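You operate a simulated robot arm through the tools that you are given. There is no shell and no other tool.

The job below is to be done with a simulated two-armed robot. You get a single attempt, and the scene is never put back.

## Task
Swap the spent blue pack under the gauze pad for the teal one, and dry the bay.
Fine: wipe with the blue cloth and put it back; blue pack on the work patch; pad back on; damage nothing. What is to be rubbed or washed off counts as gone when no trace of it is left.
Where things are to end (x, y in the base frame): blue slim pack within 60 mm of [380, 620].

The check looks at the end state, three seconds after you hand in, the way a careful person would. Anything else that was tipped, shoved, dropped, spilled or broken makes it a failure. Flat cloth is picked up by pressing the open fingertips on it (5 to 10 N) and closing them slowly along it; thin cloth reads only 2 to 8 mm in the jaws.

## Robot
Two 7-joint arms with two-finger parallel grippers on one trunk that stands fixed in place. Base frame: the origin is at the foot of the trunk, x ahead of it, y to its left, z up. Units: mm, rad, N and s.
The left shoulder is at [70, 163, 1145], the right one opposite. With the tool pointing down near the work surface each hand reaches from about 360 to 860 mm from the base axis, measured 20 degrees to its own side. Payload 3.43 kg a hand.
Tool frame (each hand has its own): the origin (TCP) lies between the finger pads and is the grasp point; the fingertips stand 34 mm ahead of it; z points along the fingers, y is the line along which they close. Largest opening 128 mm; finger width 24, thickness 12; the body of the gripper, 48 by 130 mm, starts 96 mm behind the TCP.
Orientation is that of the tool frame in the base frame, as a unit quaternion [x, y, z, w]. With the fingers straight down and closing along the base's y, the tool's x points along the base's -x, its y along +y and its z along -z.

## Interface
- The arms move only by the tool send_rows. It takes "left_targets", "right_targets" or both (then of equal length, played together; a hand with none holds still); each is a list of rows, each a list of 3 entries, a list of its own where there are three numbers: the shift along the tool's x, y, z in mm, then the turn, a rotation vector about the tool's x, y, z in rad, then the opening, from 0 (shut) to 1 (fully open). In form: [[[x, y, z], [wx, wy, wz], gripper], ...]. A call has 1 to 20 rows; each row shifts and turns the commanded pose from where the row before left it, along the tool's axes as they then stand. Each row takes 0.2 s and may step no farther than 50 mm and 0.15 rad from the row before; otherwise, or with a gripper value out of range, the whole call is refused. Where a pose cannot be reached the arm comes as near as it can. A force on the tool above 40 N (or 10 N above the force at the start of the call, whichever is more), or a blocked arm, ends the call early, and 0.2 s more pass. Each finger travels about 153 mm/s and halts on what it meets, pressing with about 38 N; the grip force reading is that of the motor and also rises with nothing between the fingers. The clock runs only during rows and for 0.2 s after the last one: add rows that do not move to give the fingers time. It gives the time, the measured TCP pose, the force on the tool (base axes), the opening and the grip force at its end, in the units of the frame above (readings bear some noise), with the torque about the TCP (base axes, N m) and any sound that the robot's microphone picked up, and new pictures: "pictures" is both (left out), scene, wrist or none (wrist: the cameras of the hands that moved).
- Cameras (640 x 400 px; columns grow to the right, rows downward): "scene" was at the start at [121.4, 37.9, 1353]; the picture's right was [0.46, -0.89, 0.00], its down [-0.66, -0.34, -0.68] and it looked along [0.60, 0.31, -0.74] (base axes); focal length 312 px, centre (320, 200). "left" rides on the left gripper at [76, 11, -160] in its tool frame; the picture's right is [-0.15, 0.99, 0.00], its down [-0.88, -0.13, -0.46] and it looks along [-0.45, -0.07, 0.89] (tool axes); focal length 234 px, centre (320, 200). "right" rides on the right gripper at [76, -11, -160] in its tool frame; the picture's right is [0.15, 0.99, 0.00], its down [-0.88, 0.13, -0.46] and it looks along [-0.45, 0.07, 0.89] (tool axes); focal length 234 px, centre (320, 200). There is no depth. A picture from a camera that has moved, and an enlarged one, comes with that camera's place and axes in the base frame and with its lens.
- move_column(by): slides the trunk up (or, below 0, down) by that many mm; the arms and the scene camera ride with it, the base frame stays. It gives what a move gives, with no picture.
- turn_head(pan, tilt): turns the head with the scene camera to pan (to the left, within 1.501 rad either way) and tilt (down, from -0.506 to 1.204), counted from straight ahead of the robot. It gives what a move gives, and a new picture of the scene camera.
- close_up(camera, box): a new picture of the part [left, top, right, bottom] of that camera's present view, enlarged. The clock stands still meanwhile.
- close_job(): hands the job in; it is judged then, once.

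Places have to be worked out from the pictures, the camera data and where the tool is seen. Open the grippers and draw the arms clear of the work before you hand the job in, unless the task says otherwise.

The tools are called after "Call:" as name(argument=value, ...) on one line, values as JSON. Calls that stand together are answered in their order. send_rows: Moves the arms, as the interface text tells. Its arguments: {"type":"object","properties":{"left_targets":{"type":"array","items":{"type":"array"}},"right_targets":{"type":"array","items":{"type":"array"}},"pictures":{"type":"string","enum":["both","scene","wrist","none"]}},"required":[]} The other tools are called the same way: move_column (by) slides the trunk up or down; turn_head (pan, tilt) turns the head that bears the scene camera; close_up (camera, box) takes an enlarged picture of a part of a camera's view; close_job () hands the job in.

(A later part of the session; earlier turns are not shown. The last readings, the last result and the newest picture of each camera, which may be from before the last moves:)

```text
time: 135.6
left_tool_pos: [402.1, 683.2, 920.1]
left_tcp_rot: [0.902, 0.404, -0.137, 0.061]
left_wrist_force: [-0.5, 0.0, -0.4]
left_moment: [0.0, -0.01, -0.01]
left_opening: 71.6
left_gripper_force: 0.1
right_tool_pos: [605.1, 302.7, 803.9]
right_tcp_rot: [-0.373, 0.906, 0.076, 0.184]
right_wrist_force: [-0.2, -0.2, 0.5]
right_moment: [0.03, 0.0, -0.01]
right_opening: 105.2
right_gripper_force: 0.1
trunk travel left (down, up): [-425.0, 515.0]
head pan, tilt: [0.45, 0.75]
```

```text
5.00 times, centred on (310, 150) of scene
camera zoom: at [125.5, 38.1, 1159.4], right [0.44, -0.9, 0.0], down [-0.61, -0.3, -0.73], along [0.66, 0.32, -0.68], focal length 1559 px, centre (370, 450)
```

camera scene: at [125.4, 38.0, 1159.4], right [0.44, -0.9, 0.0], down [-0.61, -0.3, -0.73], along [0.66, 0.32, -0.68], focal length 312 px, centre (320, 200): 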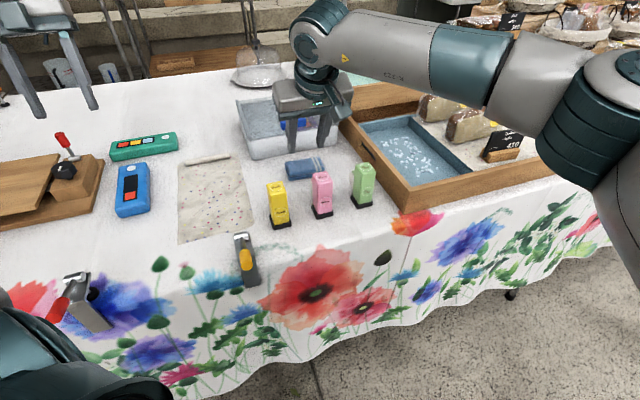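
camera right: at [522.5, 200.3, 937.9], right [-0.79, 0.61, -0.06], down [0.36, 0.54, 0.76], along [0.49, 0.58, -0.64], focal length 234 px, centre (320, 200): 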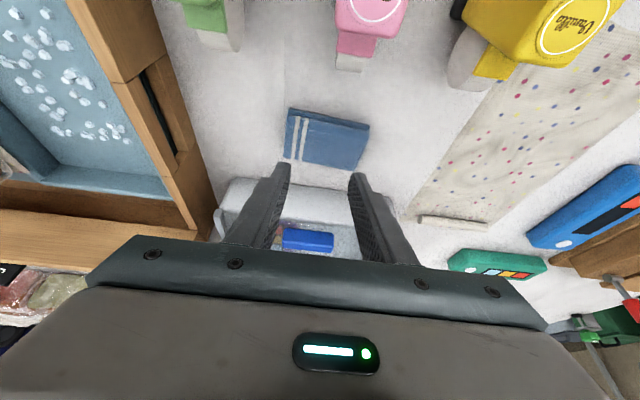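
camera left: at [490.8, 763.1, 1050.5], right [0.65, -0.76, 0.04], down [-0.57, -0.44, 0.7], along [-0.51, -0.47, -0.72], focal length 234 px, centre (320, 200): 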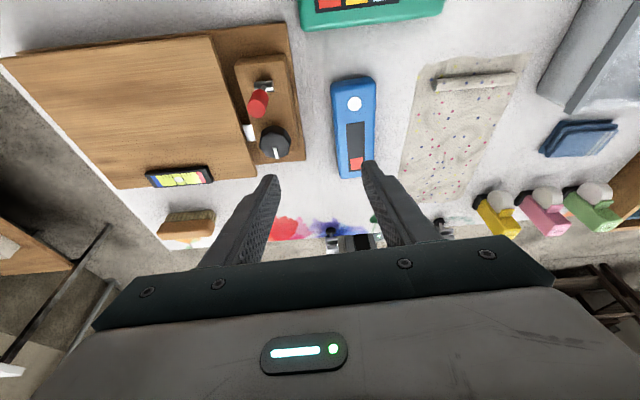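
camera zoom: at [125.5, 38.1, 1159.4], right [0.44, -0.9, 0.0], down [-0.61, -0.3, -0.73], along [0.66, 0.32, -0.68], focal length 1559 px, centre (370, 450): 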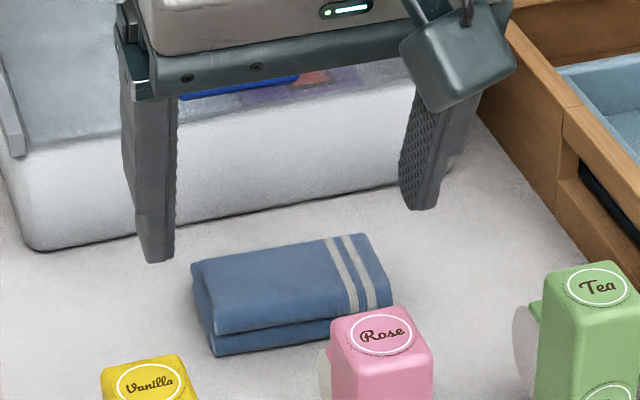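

Call:
send_rows(right_targets=[[[5.2, 0, 12.3], [0, 0, 0], 0.82], [[5.2, 0, 12.3], [0, 0, 0], 0.82], [[4.4, 0, 10.4], [0, 0, 0], 0.82], [[0, 0, 0], [0, 0, 0], 0.82]], pictures="none")

Call:
close_up(camera="scene", box=[260, 110, 360, 190])

Call:
close_up(camera="right", box=[200, 60, 440, 240])

```text
time: 136.6
left_tool_pos: [401.6, 681.7, 919.5]
left_tcp_rot: [0.902, 0.404, -0.136, 0.061]
left_wrist_force: [-0.2, -0.6, -0.3]
left_moment: [0.01, 0.01, 0.02]
left_opening: 71.6
left_gripper_force: 0.1
right_tool_pos: [606.6, 303.0, 765.5]
right_tcp_rot: [-0.373, 0.906, 0.076, 0.183]
right_wrist_force: [-0.1, -0.2, -0.3]
right_moment: [0.05, 0.03, -0.02]
right_opening: 104.7
right_gripper_force: 0.1
trunk travel left (down, up): [-425.0, 515.0]
head pan, tilt: [0.45, 0.75]
```

```text
5.00 times, centred on (310, 150) of scene
camera zoom: at [125.4, 37.9, 1159.5], right [0.44, -0.9, 0.0], down [-0.61, -0.3, -0.73], along [0.66, 0.32, -0.68], focal length 1559 px, centre (370, 450)
```

zoom: 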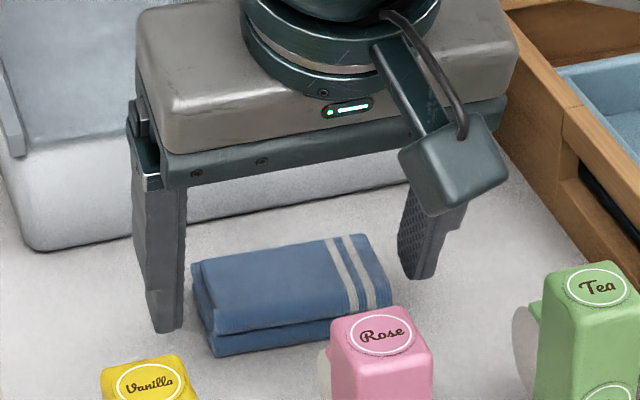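

```text
2.22 times, centred on (320, 150) of right
camera zoom: at [520.5, 203.4, 885.3], right [-0.79, 0.61, -0.06], down [0.36, 0.54, 0.76], along [0.49, 0.58, -0.64], focal length 520 px, centre (320, 311)
```

zoom: 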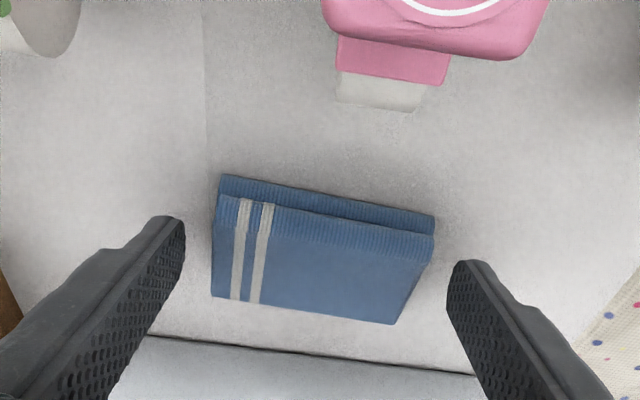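

Fingers are at both ends of the cloth. Closing gradually.

Call:
send_rows(right_targets=[[[0, 0, 0], [0, 0, 0], 0.76], [[0, 0, 0], [0, 0, 0], 0.71], [[0, 0, 0], [0, 0, 0], 0.67], [[0, 0, 0], [0, 0, 0], 0.63], [[0, 0, 0], [0, 0, 0], 0.6], [[0, 0, 0], [0, 0, 0], 0.6]], pictures="none")

Call:
close_up(camera="scene", box=[260, 110, 360, 190])

Call:
close_up(camera="right", box=[200, 60, 440, 240])

```text
time: 138.0
left_tool_pos: [401.7, 682.2, 921.0]
left_tcp_rot: [0.902, 0.405, -0.137, 0.062]
left_wrist_force: [-0.3, -0.7, 0.7]
left_moment: [0.02, -0.01, -0.01]
left_opening: 71.8
left_gripper_force: 0.0
right_tool_pos: [605.7, 303.2, 766.0]
right_tcp_rot: [-0.373, 0.907, 0.076, 0.183]
right_wrist_force: [0.6, 0.7, 0.3]
right_moment: [0.02, 0.0, -0.01]
right_opening: 84.9
right_gripper_force: 37.7
trunk travel left (down, up): [-425.0, 515.0]
head pan, tilt: [0.45, 0.75]
```

```text
5.00 times, centred on (310, 150) of scene
camera zoom: at [125.4, 38.0, 1159.4], right [0.44, -0.9, 0.0], down [-0.61, -0.3, -0.73], along [0.66, 0.32, -0.68], focal length 1559 px, centre (370, 450)
```

zoom: 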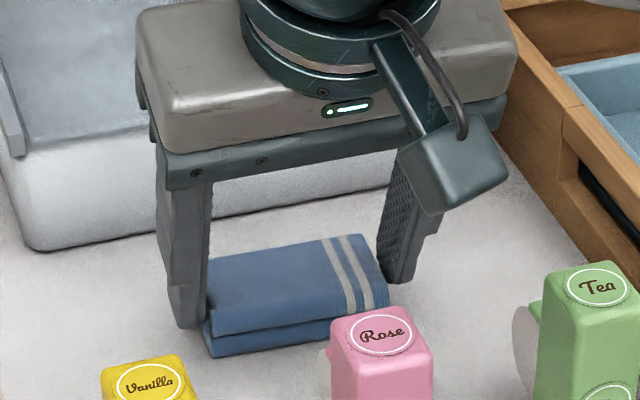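

```text
2.22 times, centred on (320, 150) of right
camera zoom: at [520.5, 203.5, 885.4], right [-0.79, 0.61, -0.06], down [0.36, 0.54, 0.76], along [0.49, 0.58, -0.64], focal length 520 px, centre (320, 311)
```

zoom: 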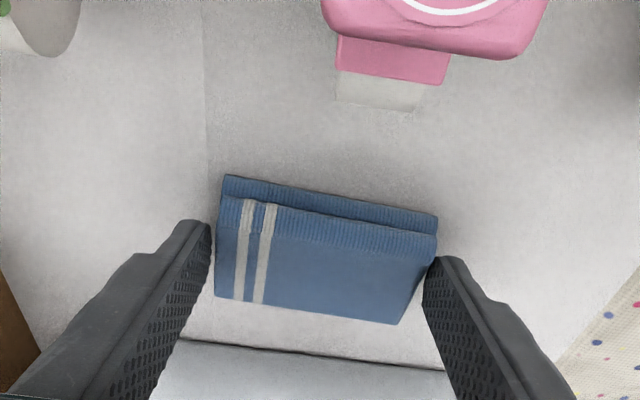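

It holds as a block (84.9 mm wide). Lifting a little to check.

Call:
send_rows(right_targets=[[[-2, 0, -4.6], [0, 0, 0], 0.6], [[-3.9, 0, -9.2], [0, 0, 0], 0.6], [[-3.9, 0, -9.2], [0, 0, 0], 0.6], [[0, 0, 0], [0, 0, 0], 0.6]], pictures="none")

Call:
close_up(camera="scene", box=[260, 110, 360, 190])

```text
time: 139.0
left_tool_pos: [402.3, 681.0, 920.1]
left_tcp_rot: [0.902, 0.404, -0.137, 0.06]
left_wrist_force: [-0.9, -0.5, 0.0]
left_moment: [0.01, 0.0, -0.04]
left_opening: 71.6
left_gripper_force: 0.1
right_tool_pos: [603.6, 302.6, 791.9]
right_tcp_rot: [-0.373, 0.906, 0.076, 0.184]
right_wrist_force: [-0.4, 0.2, 0.3]
right_moment: [0.03, 0.02, 0.02]
right_opening: 84.6
right_gripper_force: 37.7
trunk travel left (down, up): [-425.0, 515.0]
head pan, tilt: [0.45, 0.75]
```

```text
5.00 times, centred on (310, 150) of scene
camera zoom: at [125.6, 38.0, 1159.4], right [0.44, -0.9, 0.0], down [-0.61, -0.3, -0.73], along [0.66, 0.32, -0.68], focal length 1559 px, centre (370, 450)
```

zoom: 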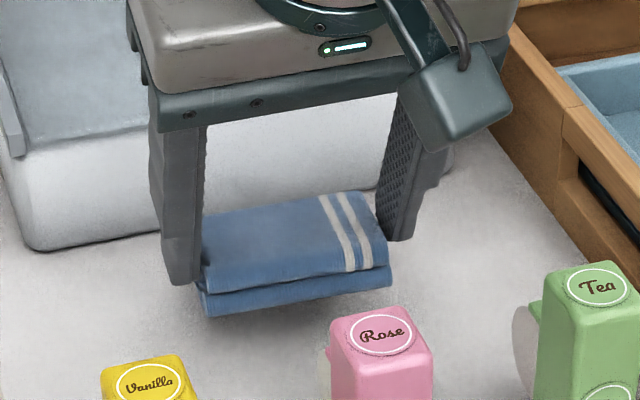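

The cloth lifts flat as a block. Carrying it over to the bay.

Call:
send_rows(right_targets=[[[-14.7, 0, -34.7], [0, 0, 0], 0.6], [[-14.7, 0, -34.7], [0, 0, 0], 0.6], [[-14.7, 0, -34.7], [0, 0, 0], 0.6], [[6.6, -34.8, -2.8], [0, 0, 0], 0.6], [[6.6, -34.8, -2.8], [0, 0, 0], 0.6], [[6.6, -34.8, -2.8], [0, 0, 0], 0.6], [[6.6, -34.8, -2.8], [0, 0, 0], 0.6], [[6.6, -34.8, -2.8], [0, 0, 0], 0.6], [[6.6, -34.8, -2.8], [0, 0, 0], 0.6], [[6.6, -34.8, -2.8], [0, 0, 0], 0.6], [[0, 0, 0], [0, 0, 0], 0.6]], pictures="both")

Call:
close_up(camera="right", box=[180, 20, 440, 230])

Call:
close_up(camera="scene", box=[330, 90, 490, 220])

```text
time: 141.4
left_tool_pos: [400.8, 681.8, 918.4]
left_tcp_rot: [0.902, 0.404, -0.136, 0.061]
left_wrist_force: [0.4, -0.3, 0.0]
left_moment: [-0.05, -0.02, -0.03]
left_opening: 71.7
left_gripper_force: 0.0
right_tool_pos: [740.9, 94.9, 901.9]
right_tcp_rot: [-0.373, 0.906, 0.075, 0.184]
right_wrist_force: [0.4, 0.6, -0.4]
right_moment: [-0.04, 0.03, 0.03]
right_opening: 84.4
right_gripper_force: 38.6
trunk travel left (down, up): [-425.0, 515.0]
head pan, tilt: [0.45, 0.75]
camera scene: at [125.3, 38.5, 1159.4], right [0.44, -0.9, 0.0], down [-0.61, -0.3, -0.73], along [0.66, 0.32, -0.68], focal length 312 px, centre (320, 200)
camera right: at [655.4, -4.3, 1021.6], right [-0.79, 0.61, -0.06], down [0.36, 0.54, 0.76], along [0.49, 0.58, -0.64], focal length 234 px, centre (320, 200)
```

scene: 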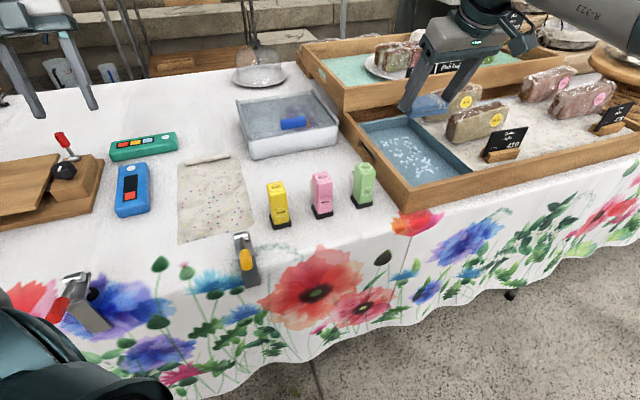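
right: 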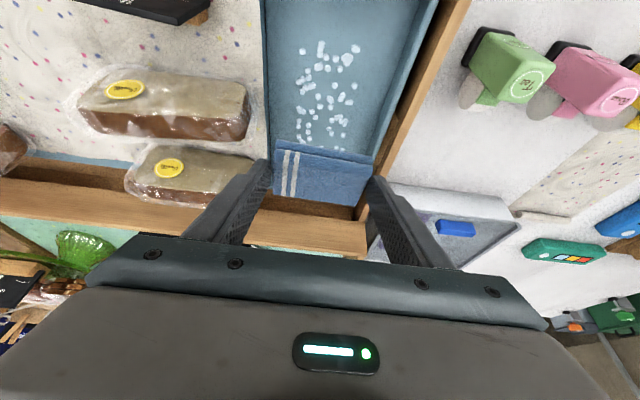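

```text
1.90 times, centred on (310, 125) of right
camera zoom: at [655.4, -4.3, 1021.6], right [-0.79, 0.61, -0.06], down [0.36, 0.54, 0.76], along [0.49, 0.58, -0.64], focal length 446 px, centre (339, 343)
```

zoom: 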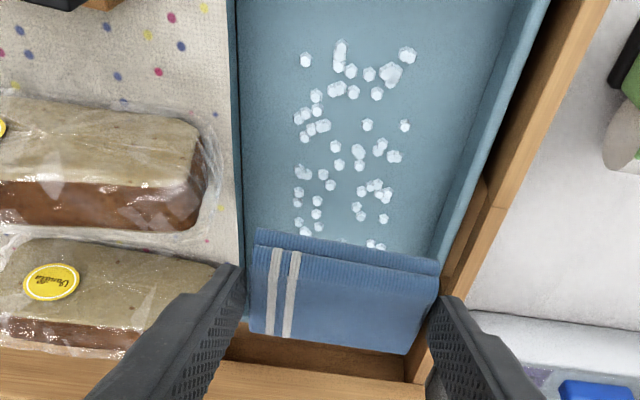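

```text
3.08 times, centred on (410, 155) of scene
camera zoom: at [125.3, 38.5, 1159.4], right [0.44, -0.9, 0.0], down [-0.61, -0.3, -0.73], along [0.66, 0.32, -0.68], focal length 960 px, centre (43, 338)
```

zoom: 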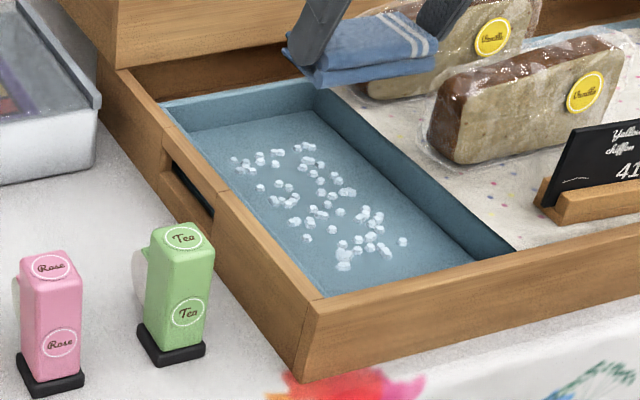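

The beads span about ±35 mm across and from −72 to +82 mm along the bay, so the cloth (85 mm wide) covers them in one lane. First I'll set the cloth on the bay floor near the middle, then re-grip with more lean so I can reach the far end too.

Call:
send_rows(right_targets=[[[3.1, 1.9, 28], [0, 0, 0], 0.6], [[10.5, 0, 24.9], [0, 0, 0], 0.6], [[10.5, 0, 24.9], [0, 0, 0], 0.6], [[7.8, 0, 18.4], [0, 0, 0], 0.6], [[0, 0, 0], [0, 0, 0], 0.6]], pictures="wrist")

Call:
close_up(camera="scene", box=[330, 70, 490, 220])

Call:
close_up(camera="right", box=[180, 20, 440, 230])

```text
time: 142.6
left_tool_pos: [400.9, 681.4, 919.8]
left_tcp_rot: [0.902, 0.405, -0.136, 0.061]
left_wrist_force: [0.0, 0.7, 1.0]
left_moment: [0.01, 0.0, 0.01]
left_opening: 71.8
left_gripper_force: 0.0
right_tool_pos: [744.7, 103.2, 801.6]
right_tcp_rot: [-0.373, 0.906, 0.076, 0.183]
right_wrist_force: [-0.2, -0.8, -0.8]
right_moment: [-0.05, 0.02, 0.02]
right_opening: 84.4
right_gripper_force: 37.5
trunk travel left (down, up): [-425.0, 515.0]
head pan, tilt: [0.45, 0.75]
camera right: at [659.7, 2.6, 921.5], right [-0.79, 0.61, -0.06], down [0.36, 0.54, 0.76], along [0.49, 0.58, -0.64], focal length 234 px, centre (320, 200)
```

right: 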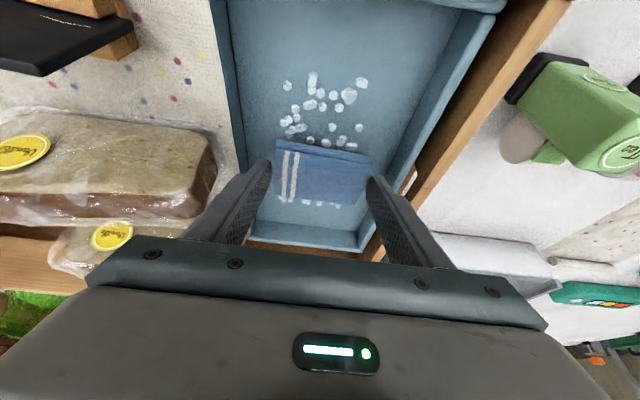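

```text
2.67 times, centred on (410, 145) of scene
camera zoom: at [125.4, 38.0, 1159.4], right [0.44, -0.9, 0.0], down [-0.61, -0.3, -0.73], along [0.66, 0.32, -0.68], focal length 832 px, centre (80, 347)
```

zoom: 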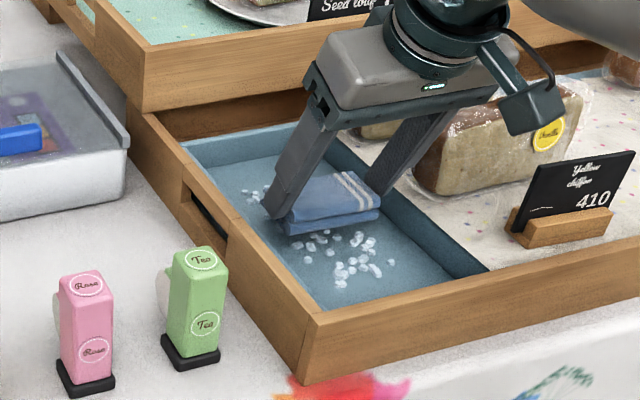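

```text
1.90 times, centred on (310, 125) of right
camera zoom: at [659.7, 2.6, 921.5], right [-0.79, 0.61, -0.06], down [0.36, 0.54, 0.76], along [0.49, 0.58, -0.64], focal length 446 px, centre (339, 343)
```

zoom: 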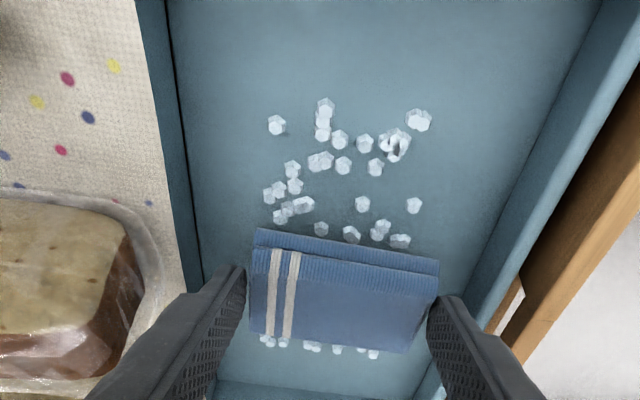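

Call:
send_rows(right_targets=[[[2.7, 0, 6.4], [0, 0, 0], 0.6], [[2.0, 0, 4.6], [0, 0, 0], 0.6], [[0, 0, 0], [0, 0, 0], 0.6]], pictures="none")

Call:
send_rows(right_targets=[[[0.8, 0, 1.8], [0, 0, 0], 0.6], [[0.8, 0, 1.8], [0, 0, 0], 0.6], [[0, 0, 0], [0, 0, 0], 0.6]], pictures="none")

```text
time: 143.4
left_tool_pos: [402.1, 682.2, 919.2]
left_tcp_rot: [0.902, 0.406, -0.137, 0.062]
left_wrist_force: [0.8, 0.0, 0.0]
left_moment: [-0.01, 0.02, 0.01]
left_opening: 71.7
left_gripper_force: 0.1
right_tool_pos: [744.4, 101.7, 791.1]
right_tcp_rot: [-0.373, 0.906, 0.076, 0.183]
right_wrist_force: [-0.1, -0.5, -1.5]
right_moment: [0.02, 0.0, 0.05]
right_opening: 84.1
right_gripper_force: 37.8
trunk travel left (down, up): [-425.0, 515.0]
head pan, tilt: [0.45, 0.75]
```

```text
time: 144.2
left_tool_pos: [401.7, 681.3, 919.7]
left_tcp_rot: [0.902, 0.404, -0.136, 0.061]
left_wrist_force: [-0.8, 0.6, -0.7]
left_moment: [-0.01, -0.01, 0.02]
left_opening: 71.4
left_gripper_force: 0.1
right_tool_pos: [744.6, 102.1, 787.2]
right_tcp_rot: [-0.373, 0.906, 0.075, 0.184]
right_wrist_force: [-0.4, -0.4, -0.5]
right_moment: [0.05, 0.01, 0.03]
right_opening: 84.1
right_gripper_force: 38.2
trunk travel left (down, up): [-425.0, 515.0]
head pan, tilt: [0.45, 0.75]
```

Call:
send_rows(right_targets=[[[0.8, 0, 1.8], [0, 0, 0], 0.6], [[0.8, 0, 1.8], [0, 0, 0], 0.6], [[0, 0, 0], [0, 0, 0], 0.6]], pictures="none")

```text
time: 145.0
left_tool_pos: [400.9, 682.9, 918.7]
left_tcp_rot: [0.902, 0.404, -0.137, 0.061]
left_wrist_force: [0.1, 0.9, 0.9]
left_moment: [0.02, 0.01, 0.02]
left_opening: 71.8
left_gripper_force: 0.1
right_tool_pos: [744.8, 101.7, 783.5]
right_tcp_rot: [-0.372, 0.906, 0.076, 0.185]
right_wrist_force: [1.0, 1.1, 6.5]
right_moment: [0.15, 0.16, -0.06]
right_opening: 84.0
right_gripper_force: 37.7
trunk travel left (down, up): [-425.0, 515.0]
head pan, tilt: [0.45, 0.75]
```

Contact at 6.5 N. Sweeping horizontally toward the near end while keeping the pressure.

Call:
send_rows(right_targets=[[[11.05, 0, -4.68], [0, 0, 0], 0.6], [[11.05, 0, -4.68], [0, 0, 0], 0.6], [[11.05, 0, -4.68], [0, 0, 0], 0.6], [[0, 0, 0], [0, 0, 0], 0.6]], pictures="none")

Call:
close_up(camera="scene", box=[330, 70, 490, 220])

Call:
close_up(camera="right", box=[180, 20, 440, 230])

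```text
time: 146.0
left_tool_pos: [401.0, 682.1, 919.7]
left_tcp_rot: [0.903, 0.404, -0.136, 0.061]
left_wrist_force: [0.2, -0.6, -0.6]
left_moment: [0.02, -0.03, -0.01]
left_opening: 71.4
left_gripper_force: 0.1
right_tool_pos: [718.2, 77.9, 784.5]
right_tcp_rot: [-0.373, 0.906, 0.077, 0.183]
right_wrist_force: [0.4, 1.7, 4.7]
right_moment: [0.18, 0.08, -0.04]
right_opening: 84.1
right_gripper_force: 38.5
trunk travel left (down, up): [-425.0, 515.0]
head pan, tilt: [0.45, 0.75]
```

```text
2.67 times, centred on (410, 145) of scene
camera zoom: at [125.0, 38.0, 1159.5], right [0.44, -0.9, 0.0], down [-0.61, -0.3, -0.73], along [0.66, 0.32, -0.68], focal length 832 px, centre (80, 347)
```

zoom: 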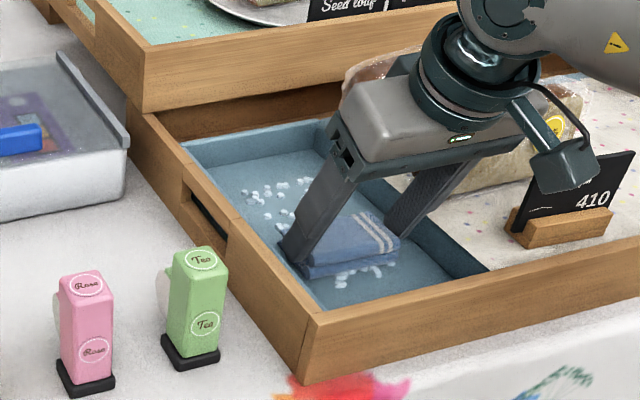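

```text
1.90 times, centred on (310, 125) of right
camera zoom: at [633.1, -23.4, 903.3], right [-0.79, 0.61, -0.06], down [0.36, 0.54, 0.76], along [0.49, 0.58, -0.64], focal length 446 px, centre (339, 343)
```

zoom: 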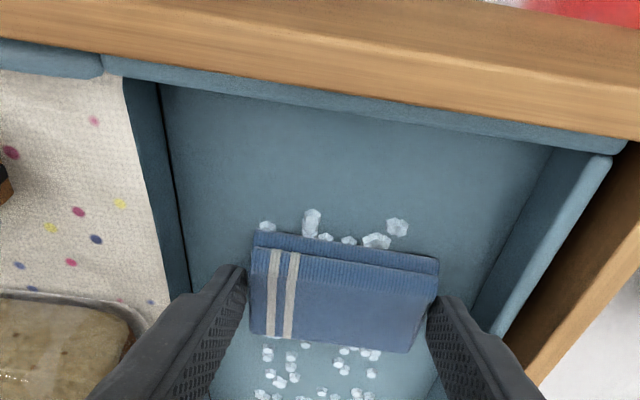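

The beads just passed may need more than one pass. Continuing to the near end, then sweeping back, and then I'll look.

Call:
send_rows(right_targets=[[[11.05, 0, -4.4], [0, 0, 0], 0.6], [[11.05, 0, -4.5], [0, 0, 0], 0.6], [[11.05, 0, -4.6], [0, 0, 0], 0.6], [[-11.05, 0, 4.8], [0, 0, 0], 0.6], [[-11.05, 0, 4.7], [0, 0, 0], 0.6], [[-11.05, 0, 4.7], [0, 0, 0], 0.6], [[-11.05, 0, 4.7], [0, 0, 0], 0.6], [[-11.05, 0, 4.7], [0, 0, 0], 0.6], [[-11.05, 0, 4.7], [0, 0, 0], 0.6], [[-11.05, 0, 4.7], [0, 0, 0], 0.6], [[0, 0, 0], [0, 0, 0], 0.6]], pictures="none")

Call:
close_up(camera="scene", box=[330, 70, 490, 220])

Call:
close_up(camera="right", box=[180, 20, 440, 230])

```text
time: 148.4
left_tool_pos: [400.7, 681.5, 921.7]
left_tcp_rot: [0.902, 0.405, -0.136, 0.061]
left_wrist_force: [-0.6, -0.2, -0.2]
left_moment: [0.01, 0.0, 0.01]
left_opening: 71.7
left_gripper_force: 0.0
right_tool_pos: [754.4, 111.6, 783.8]
right_tcp_rot: [-0.374, 0.906, 0.075, 0.184]
right_wrist_force: [-2.5, -2.9, 12.5]
right_moment: [0.07, 0.25, 0.0]
right_opening: 83.7
right_gripper_force: 37.8
trunk travel left (down, up): [-425.0, 515.0]
head pan, tilt: [0.45, 0.75]
```

```text
2.67 times, centred on (410, 145) of scene
camera zoom: at [123.8, 37.3, 1159.7], right [0.44, -0.9, 0.0], down [-0.61, -0.3, -0.73], along [0.66, 0.32, -0.68], focal length 832 px, centre (80, 347)
```

zoom: 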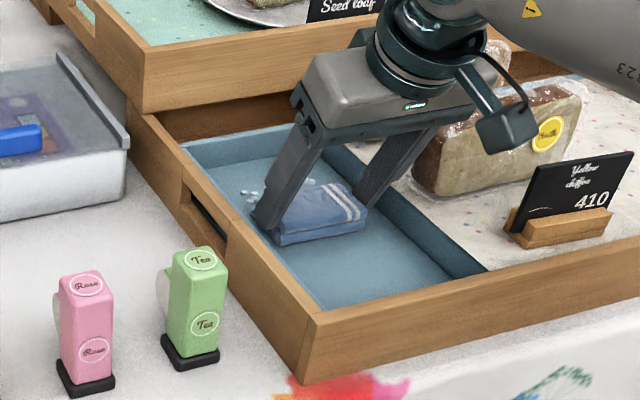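

```text
1.90 times, centred on (310, 125) of right
camera zoom: at [668.1, 10.3, 902.7], right [-0.79, 0.61, -0.06], down [0.36, 0.54, 0.76], along [0.5, 0.58, -0.64], focal length 446 px, centre (339, 343)
```

zoom: 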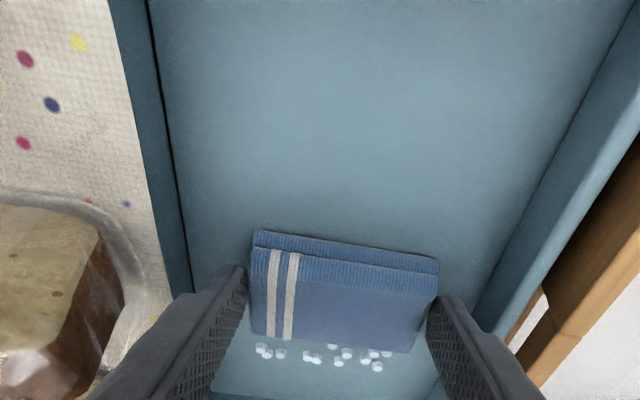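

The near half is already completely clean. Continuing forward toward the far end as far as the arm allows.

Call:
send_rows(right_targets=[[[-7.37, 0, 2.9], [0, 0, 0], 0.6], [[-7.37, 0, 3.1], [0, 0, 0], 0.6], [[-7.37, 0, 3.12], [0, 0, 0], 0.6], [[0, 0, 0], [0, 0, 0], 0.6]], pictures="none")

Call:
close_up(camera="right", box=[180, 20, 440, 230])

Call:
close_up(camera="scene", box=[330, 70, 490, 220])

```text
time: 149.4
left_tool_pos: [400.6, 680.9, 920.4]
left_tcp_rot: [0.902, 0.405, -0.135, 0.061]
left_wrist_force: [-0.8, 0.1, 0.7]
left_moment: [0.03, 0.0, 0.0]
left_opening: 72.0
left_gripper_force: 0.0
right_tool_pos: [769.8, 128.0, 783.7]
right_tcp_rot: [-0.374, 0.906, 0.076, 0.184]
right_wrist_force: [-3.9, -3.2, 9.8]
right_moment: [0.01, 0.11, 0.02]
right_opening: 83.6
right_gripper_force: 37.9
trunk travel left (down, up): [-425.0, 515.0]
head pan, tilt: [0.45, 0.75]
```

```text
1.90 times, centred on (310, 125) of right
camera zoom: at [684.5, 26.8, 902.7], right [-0.79, 0.61, -0.06], down [0.36, 0.54, 0.76], along [0.49, 0.58, -0.64], focal length 446 px, centre (339, 343)
```

zoom: 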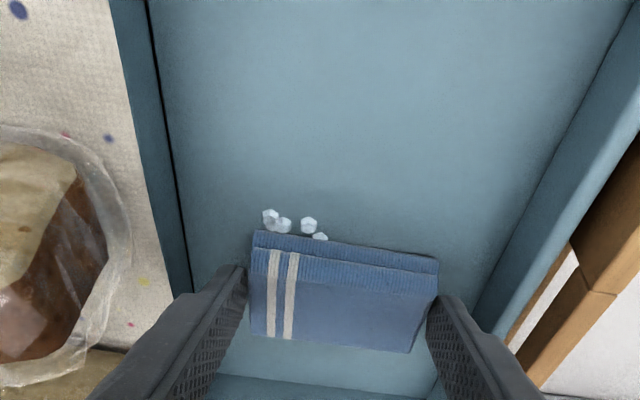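

```text
2.67 times, centred on (410, 145) of scene
camera zoom: at [124.0, 37.3, 1159.6], right [0.44, -0.9, 0.0], down [-0.61, -0.3, -0.73], along [0.66, 0.32, -0.68], focal length 832 px, centre (80, 347)
```

zoom: 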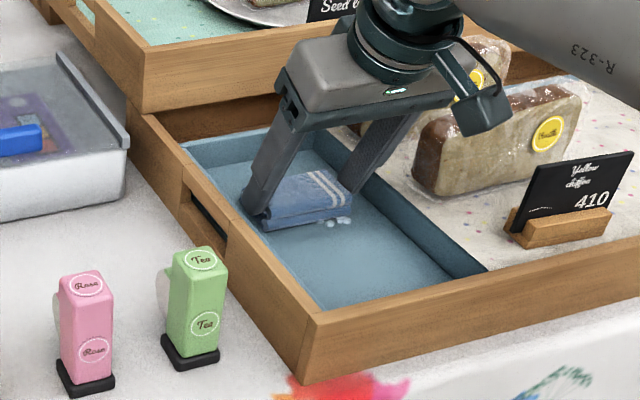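

A few beads remain at the near edge of the cloth; going back and forth once more over this stretch.

Call:
send_rows(right_targets=[[[11.05, 0, -4.7], [0, 0, 0], 0.6], [[11.05, 0, -4.7], [0, 0, 0], 0.6], [[11.05, 0, -4.7], [0, 0, 0], 0.6], [[11.05, 0, -4.7], [0, 0, 0], 0.6], [[-11.05, 0, 4.7], [0, 0, 0], 0.6], [[-11.05, 0, 4.7], [0, 0, 0], 0.6], [[-11.05, 0, 4.7], [0, 0, 0], 0.6], [[-11.05, 0, 4.7], [0, 0, 0], 0.6], [[-11.05, 0, 4.7], [0, 0, 0], 0.6], [[0, 0, 0], [0, 0, 0], 0.6]], pictures="none")

Call:
close_up(camera="right", box=[180, 20, 440, 230])

Call:
close_up(camera="scene", box=[330, 70, 490, 220])

```text
time: 151.6
left_tool_pos: [401.1, 681.9, 918.8]
left_tcp_rot: [0.903, 0.404, -0.137, 0.061]
left_wrist_force: [1.1, -0.3, -0.4]
left_moment: [-0.01, 0.0, -0.03]
left_opening: 71.7
left_gripper_force: 0.1
right_tool_pos: [780.0, 136.5, 785.3]
right_tcp_rot: [-0.373, 0.906, 0.075, 0.184]
right_wrist_force: [-1.9, -0.9, 4.3]
right_moment: [0.05, 0.03, 0.0]
right_opening: 83.5
right_gripper_force: 37.9
trunk travel left (down, up): [-425.0, 515.0]
head pan, tilt: [0.45, 0.75]
```

```text
1.90 times, centred on (310, 125) of right
camera zoom: at [694.7, 35.6, 902.8], right [-0.79, 0.61, -0.06], down [0.36, 0.54, 0.76], along [0.49, 0.58, -0.64], focal length 446 px, centre (339, 343)
```

zoom: 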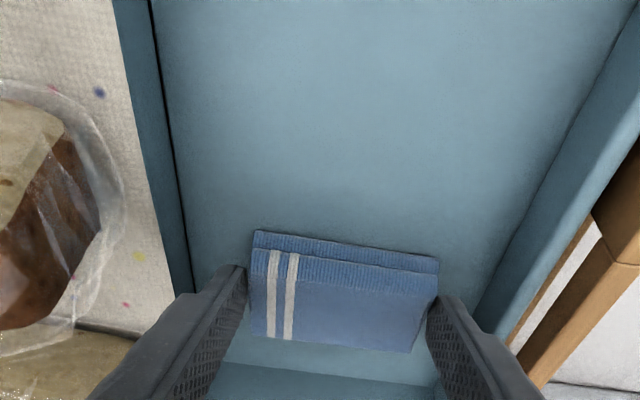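

```text
2.67 times, centred on (410, 145) of scene
camera zoom: at [124.8, 37.7, 1159.5], right [0.44, -0.9, 0.0], down [-0.61, -0.3, -0.73], along [0.66, 0.32, -0.68], focal length 832 px, centre (80, 347)
```

zoom: 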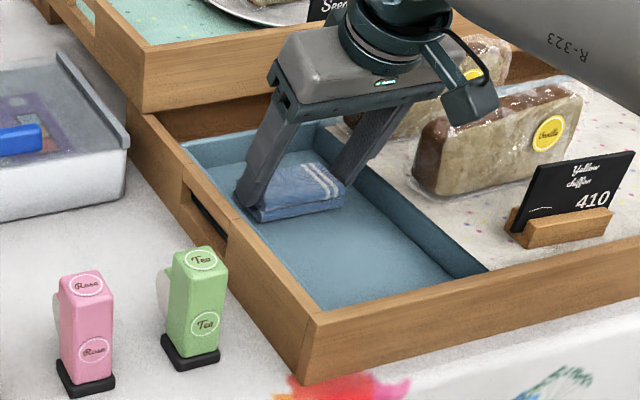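

All clear so far, and reach continues. Pushing on to the far end with a touch more pressure.

Call:
send_rows(right_targets=[[[-9.1, 0, 4.3], [0, 0, 0], 0.6], [[-9.2, 0, 3.9], [0, 0, 0], 0.6], [[-9.2, 0, 3.9], [0, 0, 0], 0.6], [[0, 0, 0], [0, 0, 0], 0.6]], pictures="none")

Call:
close_up(camera="right", box=[180, 20, 440, 230])

Call:
close_up(camera="scene", box=[330, 70, 490, 220])

```text
time: 152.6
left_tool_pos: [400.3, 682.4, 919.6]
left_tcp_rot: [0.902, 0.404, -0.137, 0.061]
left_wrist_force: [-1.3, -0.1, 0.2]
left_moment: [-0.01, 0.02, -0.02]
left_opening: 71.6
left_gripper_force: 0.0
right_tool_pos: [785.9, 142.9, 783.1]
right_tcp_rot: [-0.373, 0.906, 0.076, 0.184]
right_wrist_force: [-0.1, -1.2, 6.1]
right_moment: [0.05, 0.02, -0.05]
right_opening: 84.0
right_gripper_force: 38.1
right hand out of reach, approached as far as the arm can: row 2, 3
trunk travel left (down, up): [-425.0, 515.0]
head pan, tilt: [0.45, 0.75]
```

```text
1.90 times, centred on (310, 125) of right
camera zoom: at [701.1, 42.7, 902.7], right [-0.79, 0.61, -0.06], down [0.36, 0.54, 0.76], along [0.49, 0.58, -0.64], focal length 446 px, centre (339, 343)
```

zoom: 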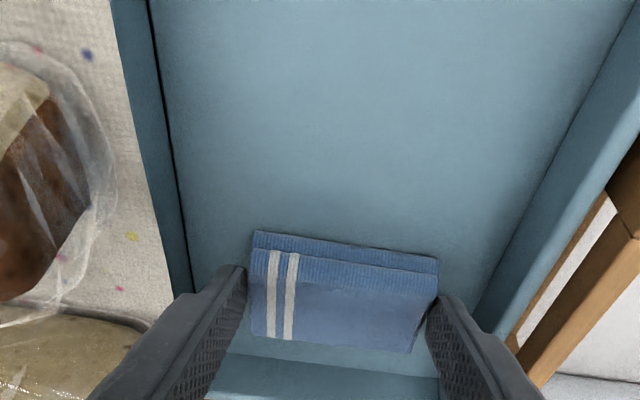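

```text
2.67 times, centred on (410, 145) of scene
camera zoom: at [124.7, 37.7, 1159.6], right [0.44, -0.9, 0.0], down [-0.61, -0.3, -0.73], along [0.66, 0.32, -0.68], focal length 832 px, centre (80, 347)
```

zoom: 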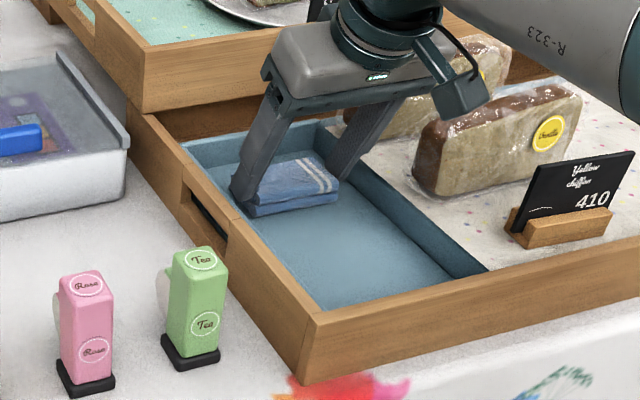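

Reach limit at u≈+58, so the cloth's edge covers to about +85. A couple more short strokes here, then lift to inspect.

Call:
send_rows(right_targets=[[[11.05, 0, -4.7], [0, 0, 0], 0.6], [[11.05, 0, -4.7], [0, 0, 0], 0.6], [[11.05, 0, -4.7], [0, 0, 0], 0.6], [[-11.05, 0, 4.7], [0, 0, 0], 0.6], [[-11.05, 0, 4.7], [0, 0, 0], 0.6], [[-11.05, 0, 4.7], [0, 0, 0], 0.6], [[11.05, 0, -4.7], [0, 0, 0], 0.6], [[11.05, 0, -4.7], [0, 0, 0], 0.6], [[11.05, 0, -4.7], [0, 0, 0], 0.6], [[-11.05, 0, 4.7], [0, 0, 0], 0.6], [[-11.05, 0, 4.7], [0, 0, 0], 0.6], [[-11.05, 0, 4.7], [0, 0, 0], 0.6], [[11.05, 0, -4.7], [0, 0, 0], 0.6], [[11.05, 0, -4.7], [0, 0, 0], 0.6], [[0, 0, 0], [0, 0, 0], 0.6]], pictures="none")

Call:
send_rows(right_targets=[[[-2, 0, -4.6], [0, 0, 0], 0.6], [[-7.8, 0, -18.4], [0, 0, 0], 0.6], [[-11.7, 0, -27.6], [0, 0, 0], 0.6], [[-11.7, 0, -27.6], [0, 0, 0], 0.6], [[25, 0, -25], [0, 0, 0], 0.6], [[25, 0, -25], [0, 0, 0], 0.6], [[25, 0, -25], [0, 0, 0], 0.6], [[0, 0, 0], [0, 0, 0], 0.6]], pictures="both")

Call:
close_up(camera="scene", box=[330, 70, 490, 220])

Call:
close_up(camera="right", box=[180, 20, 440, 230])

```text
time: 155.8
left_tool_pos: [401.0, 682.6, 919.4]
left_tcp_rot: [0.902, 0.405, -0.136, 0.061]
left_wrist_force: [-0.5, 0.2, 0.0]
left_moment: [0.01, 0.0, -0.01]
left_opening: 71.5
left_gripper_force: 0.1
right_tool_pos: [769.3, 126.2, 783.9]
right_tcp_rot: [-0.373, 0.906, 0.075, 0.183]
right_wrist_force: [0.4, 0.9, -0.2]
right_moment: [0.01, 0.01, 0.01]
right_opening: 83.5
right_gripper_force: 38.0
trunk travel left (down, up): [-425.0, 515.0]
head pan, tilt: [0.45, 0.75]
```

```text
time: 157.6
left_tool_pos: [401.3, 683.0, 919.6]
left_tcp_rot: [0.902, 0.405, -0.137, 0.062]
left_wrist_force: [0.9, 0.4, 0.1]
left_moment: [-0.03, 0.04, 0.01]
left_opening: 71.3
left_gripper_force: 0.0
right_tool_pos: [700.5, 57.6, 907.1]
right_tcp_rot: [-0.373, 0.906, 0.076, 0.184]
right_wrist_force: [0.5, -0.7, -0.4]
right_moment: [0.0, 0.02, -0.01]
right_opening: 83.6
right_gripper_force: 38.2
trunk travel left (down, up): [-425.0, 515.0]
head pan, tilt: [0.45, 0.75]
camera scene: at [125.9, 38.6, 1159.3], right [0.44, -0.9, 0.0], down [-0.61, -0.3, -0.73], along [0.66, 0.32, -0.68], focal length 312 px, centre (320, 200)
camera right: at [615.5, -42.7, 1026.8], right [-0.79, 0.61, -0.06], down [0.36, 0.54, 0.76], along [0.49, 0.58, -0.64], focal length 234 px, centre (320, 200)
```

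scene: 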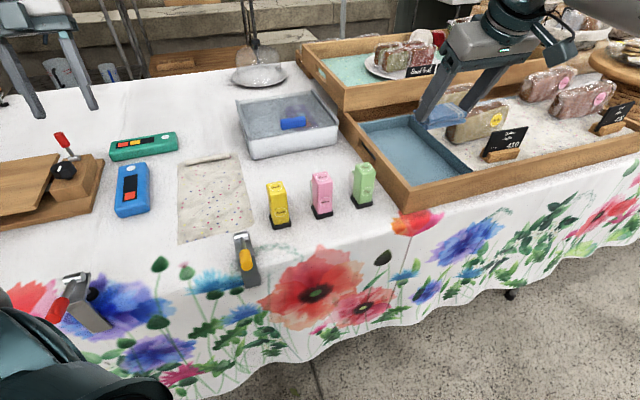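
right: 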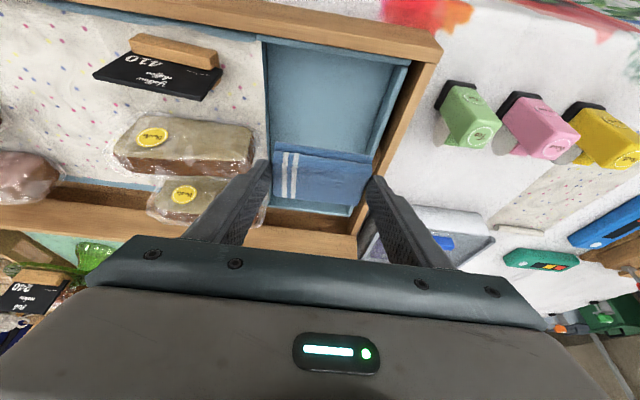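

```text
2.67 times, centred on (410, 145) of scene
camera zoom: at [125.9, 38.6, 1159.3], right [0.44, -0.9, 0.0], down [-0.61, -0.3, -0.73], along [0.66, 0.32, -0.68], focal length 832 px, centre (80, 347)
```

zoom: 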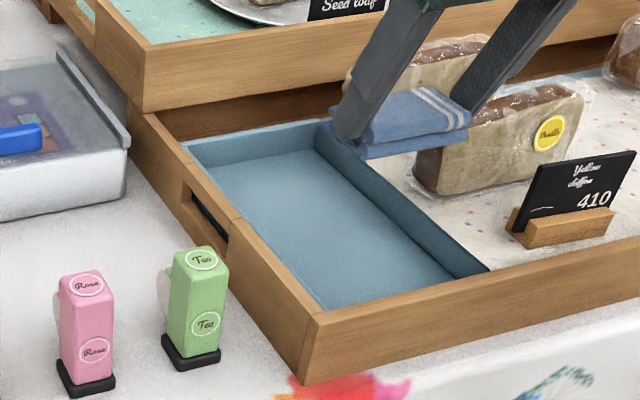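

```text
1.90 times, centred on (310, 125) of right
camera zoom: at [615.5, -42.7, 1026.8], right [-0.79, 0.61, -0.06], down [0.36, 0.54, 0.76], along [0.49, 0.58, -0.64], focal length 446 px, centre (339, 343)
```

zoom: 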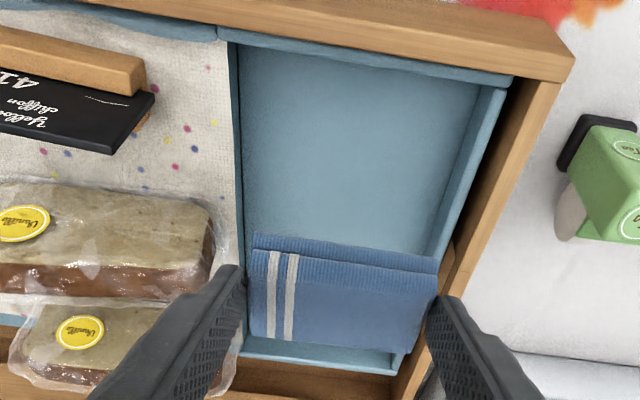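

The bay looks clear. I'll zoom in tightly to check for any leftover traces before putting the cloth back.

Call:
close_up(camera="scene", box=[350, 105, 470, 190])

Call:
close_up(camera="right", box=[255, 30, 425, 150])

```text
4.71 times, centred on (410, 148) of scene
camera zoom: at [125.9, 38.6, 1159.3], right [0.44, -0.9, 0.0], down [-0.61, -0.3, -0.73], along [0.66, 0.32, -0.68], focal length 1468 px, centre (-104, 447)
```

zoom: 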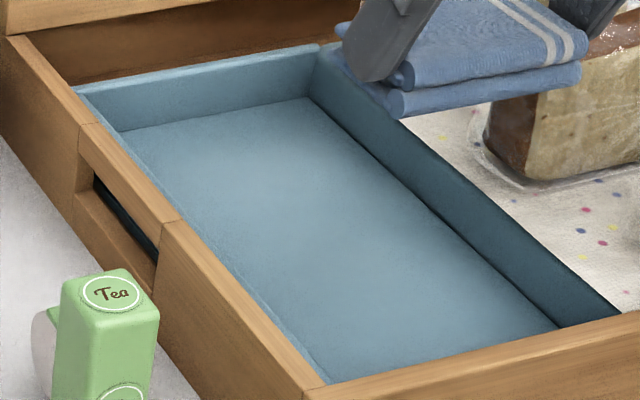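

```text
3.33 times, centred on (340, 90) of right
camera zoom: at [615.5, -42.7, 1026.8], right [-0.79, 0.61, -0.06], down [0.36, 0.54, 0.76], along [0.49, 0.58, -0.64], focal length 781 px, centre (253, 567)
```

zoom: 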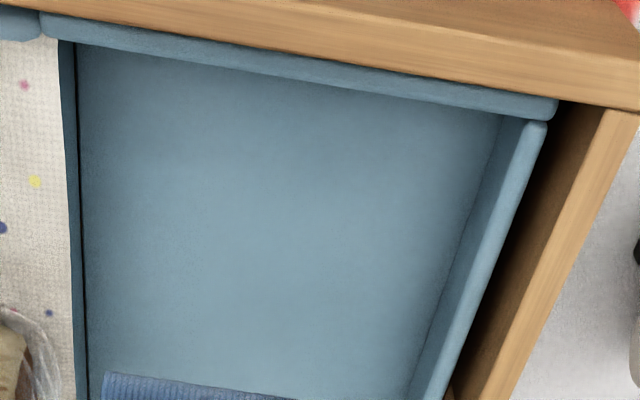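

The bay is spotless. Carrying the cloth back to its original place.

Call:
send_rows(right_targets=[[[-13.9, 34.5, 5.9], [0, 0, 0], 0.6], [[-13.9, 34.5, 5.9], [0, 0, 0], 0.6], [[-13.9, 34.5, 5.9], [0, 0, 0], 0.6], [[-13.9, 34.5, 5.9], [0, 0, 0], 0.6], [[-13.9, 34.5, 5.9], [0, 0, 0], 0.6], [[-13.9, 34.5, 5.9], [0, 0, 0], 0.6], [[-13.9, 34.5, 5.9], [0, 0, 0], 0.6], [[0, 0, 0], [0, 0, 0], 0.6]], pictures="none")

```text
time: 159.4
left_tool_pos: [401.3, 682.6, 920.9]
left_tcp_rot: [0.902, 0.404, -0.136, 0.06]
left_wrist_force: [0.1, 0.3, 0.2]
left_moment: [0.04, 0.02, -0.03]
left_opening: 71.8
left_gripper_force: 0.0
right_tool_pos: [605.5, 301.1, 905.9]
right_tcp_rot: [-0.373, 0.906, 0.076, 0.183]
right_wrist_force: [-0.9, 0.1, 0.4]
right_moment: [0.0, 0.0, 0.07]
right_opening: 83.7
right_gripper_force: 38.3
trunk travel left (down, up): [-425.0, 515.0]
head pan, tilt: [0.45, 0.75]
```

Call:
send_rows(right_targets=[[[9.8, 1.5, 24.0], [0, 0, 0], 0.6], [[9.7, 0, 23], [0, 0, 0], 0.6], [[9.7, 0, 23], [0, 0, 0], 0.6], [[9.7, 0, 23], [0, 0, 0], 0.6], [[9.7, 0, 23], [0, 0, 0], 0.6], [[0, 0, 0], [0, 0, 0], 0.6]], pictures="none")

Call:
close_up(camera="scene", box=[260, 110, 360, 190])

```text
time: 160.8
left_tool_pos: [400.9, 681.9, 919.3]
left_tcp_rot: [0.902, 0.405, -0.136, 0.061]
left_wrist_force: [0.9, 0.2, 0.8]
left_moment: [0.0, 0.0, 0.02]
left_opening: 71.9
left_gripper_force: 0.1
right_tool_pos: [603.6, 305.3, 781.9]
right_tcp_rot: [-0.373, 0.906, 0.076, 0.184]
right_wrist_force: [-0.4, 0.3, -0.7]
right_moment: [0.0, -0.02, -0.05]
right_opening: 83.7
right_gripper_force: 38.5
trunk travel left (down, up): [-425.0, 515.0]
head pan, tilt: [0.45, 0.75]
```

```text
5.00 times, centred on (310, 150) of scene
camera zoom: at [125.3, 37.9, 1159.5], right [0.44, -0.9, 0.0], down [-0.61, -0.3, -0.73], along [0.66, 0.32, -0.68], focal length 1559 px, centre (370, 450)
```

zoom: 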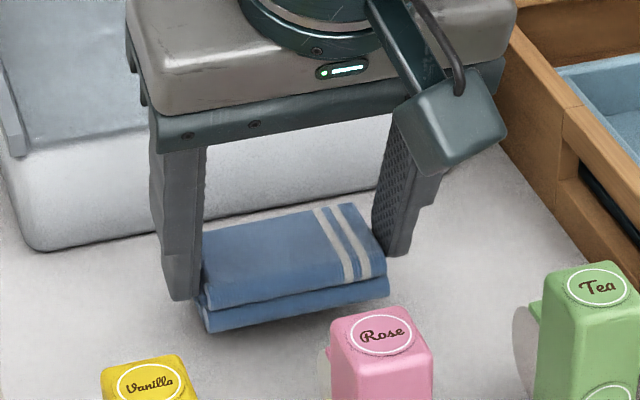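

Call:
send_rows(right_targets=[[[2.5, -1.5, 6], [0, 0, 0], 0.6], [[2.5, -1.5, 6], [0, 0, 0], 0.6], [[0, 0, 0], [0, 0, 0], 0.6]], pictures="none")

Call:
send_rows(right_targets=[[[0.8, 0, 1.8], [0, 0, 0], 0.6], [[0, 0, 0], [0, 0, 0], 0.6]], pictures="none")

```text
time: 161.6
left_tool_pos: [401.9, 682.5, 918.8]
left_tcp_rot: [0.902, 0.404, -0.137, 0.06]
left_wrist_force: [0.3, -0.3, 0.4]
left_moment: [0.0, 0.02, -0.02]
left_opening: 71.8
left_gripper_force: 0.0
right_tool_pos: [605.8, 301.6, 770.0]
right_tcp_rot: [-0.373, 0.906, 0.076, 0.183]
right_wrist_force: [-0.4, 0.4, -0.4]
right_moment: [0.04, -0.01, -0.03]
right_opening: 83.6
right_gripper_force: 37.4
trunk travel left (down, up): [-425.0, 515.0]
head pan, tilt: [0.45, 0.75]
```

```text
time: 162.2
left_tool_pos: [401.8, 681.9, 920.1]
left_tcp_rot: [0.902, 0.405, -0.136, 0.062]
left_wrist_force: [-0.5, -0.7, 0.4]
left_moment: [-0.05, -0.01, 0.0]
left_opening: 71.6
left_gripper_force: 0.1
right_tool_pos: [604.5, 303.1, 767.7]
right_tcp_rot: [-0.372, 0.907, 0.076, 0.184]
right_wrist_force: [-1.2, -0.2, 0.2]
right_moment: [0.03, -0.01, 0.02]
right_opening: 83.7
right_gripper_force: 37.9
trunk travel left (down, up): [-425.0, 515.0]
head pan, tilt: [0.45, 0.75]
```

Call:
send_rows(right_targets=[[[0.8, 0, 1.8], [0, 0, 0], 0.6], [[0, 0, 0], [0, 0, 0], 0.6]], pictures="none")

```text
time: 162.8
left_tool_pos: [401.6, 682.3, 919.1]
left_tcp_rot: [0.902, 0.404, -0.137, 0.061]
left_wrist_force: [-0.7, -0.5, -0.5]
left_moment: [-0.05, 0.01, 0.01]
left_opening: 71.4
left_gripper_force: 0.1
right_tool_pos: [605.0, 301.7, 765.7]
right_tcp_rot: [-0.373, 0.906, 0.075, 0.183]
right_wrist_force: [0.3, -0.5, 0.3]
right_moment: [-0.03, -0.01, 0.0]
right_opening: 83.4
right_gripper_force: 38.1
trunk travel left (down, up): [-425.0, 515.0]
head pan, tilt: [0.45, 0.75]
```

Call:
send_rows(right_targets=[[[0.8, 0, 1.8], [0, 0, 0], 0.6], [[0, 0, 0], [0, 0, 0], 0.6]], pictures="none")

Call:
close_up(camera="scene", box=[260, 110, 360, 190])

```text
time: 163.4
left_tool_pos: [401.2, 681.4, 919.9]
left_tcp_rot: [0.903, 0.404, -0.137, 0.061]
left_wrist_force: [-0.1, -0.3, 0.1]
left_moment: [0.02, 0.04, -0.02]
left_opening: 71.4
left_gripper_force: 0.1
right_tool_pos: [604.7, 301.9, 765.3]
right_tcp_rot: [-0.374, 0.906, 0.076, 0.185]
right_wrist_force: [-1.0, -0.3, 10.8]
right_moment: [0.07, 0.06, -0.03]
right_opening: 83.6
right_gripper_force: 37.9
trunk travel left (down, up): [-425.0, 515.0]
head pan, tilt: [0.45, 0.75]
```

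```text
5.00 times, centred on (310, 150) of scene
camera zoom: at [124.4, 37.4, 1159.7], right [0.44, -0.9, 0.0], down [-0.61, -0.3, -0.73], along [0.66, 0.32, -0.68], focal length 1559 px, centre (370, 450)
```

zoom: 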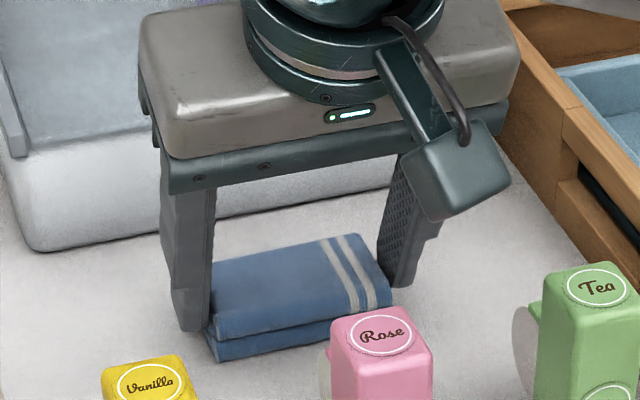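

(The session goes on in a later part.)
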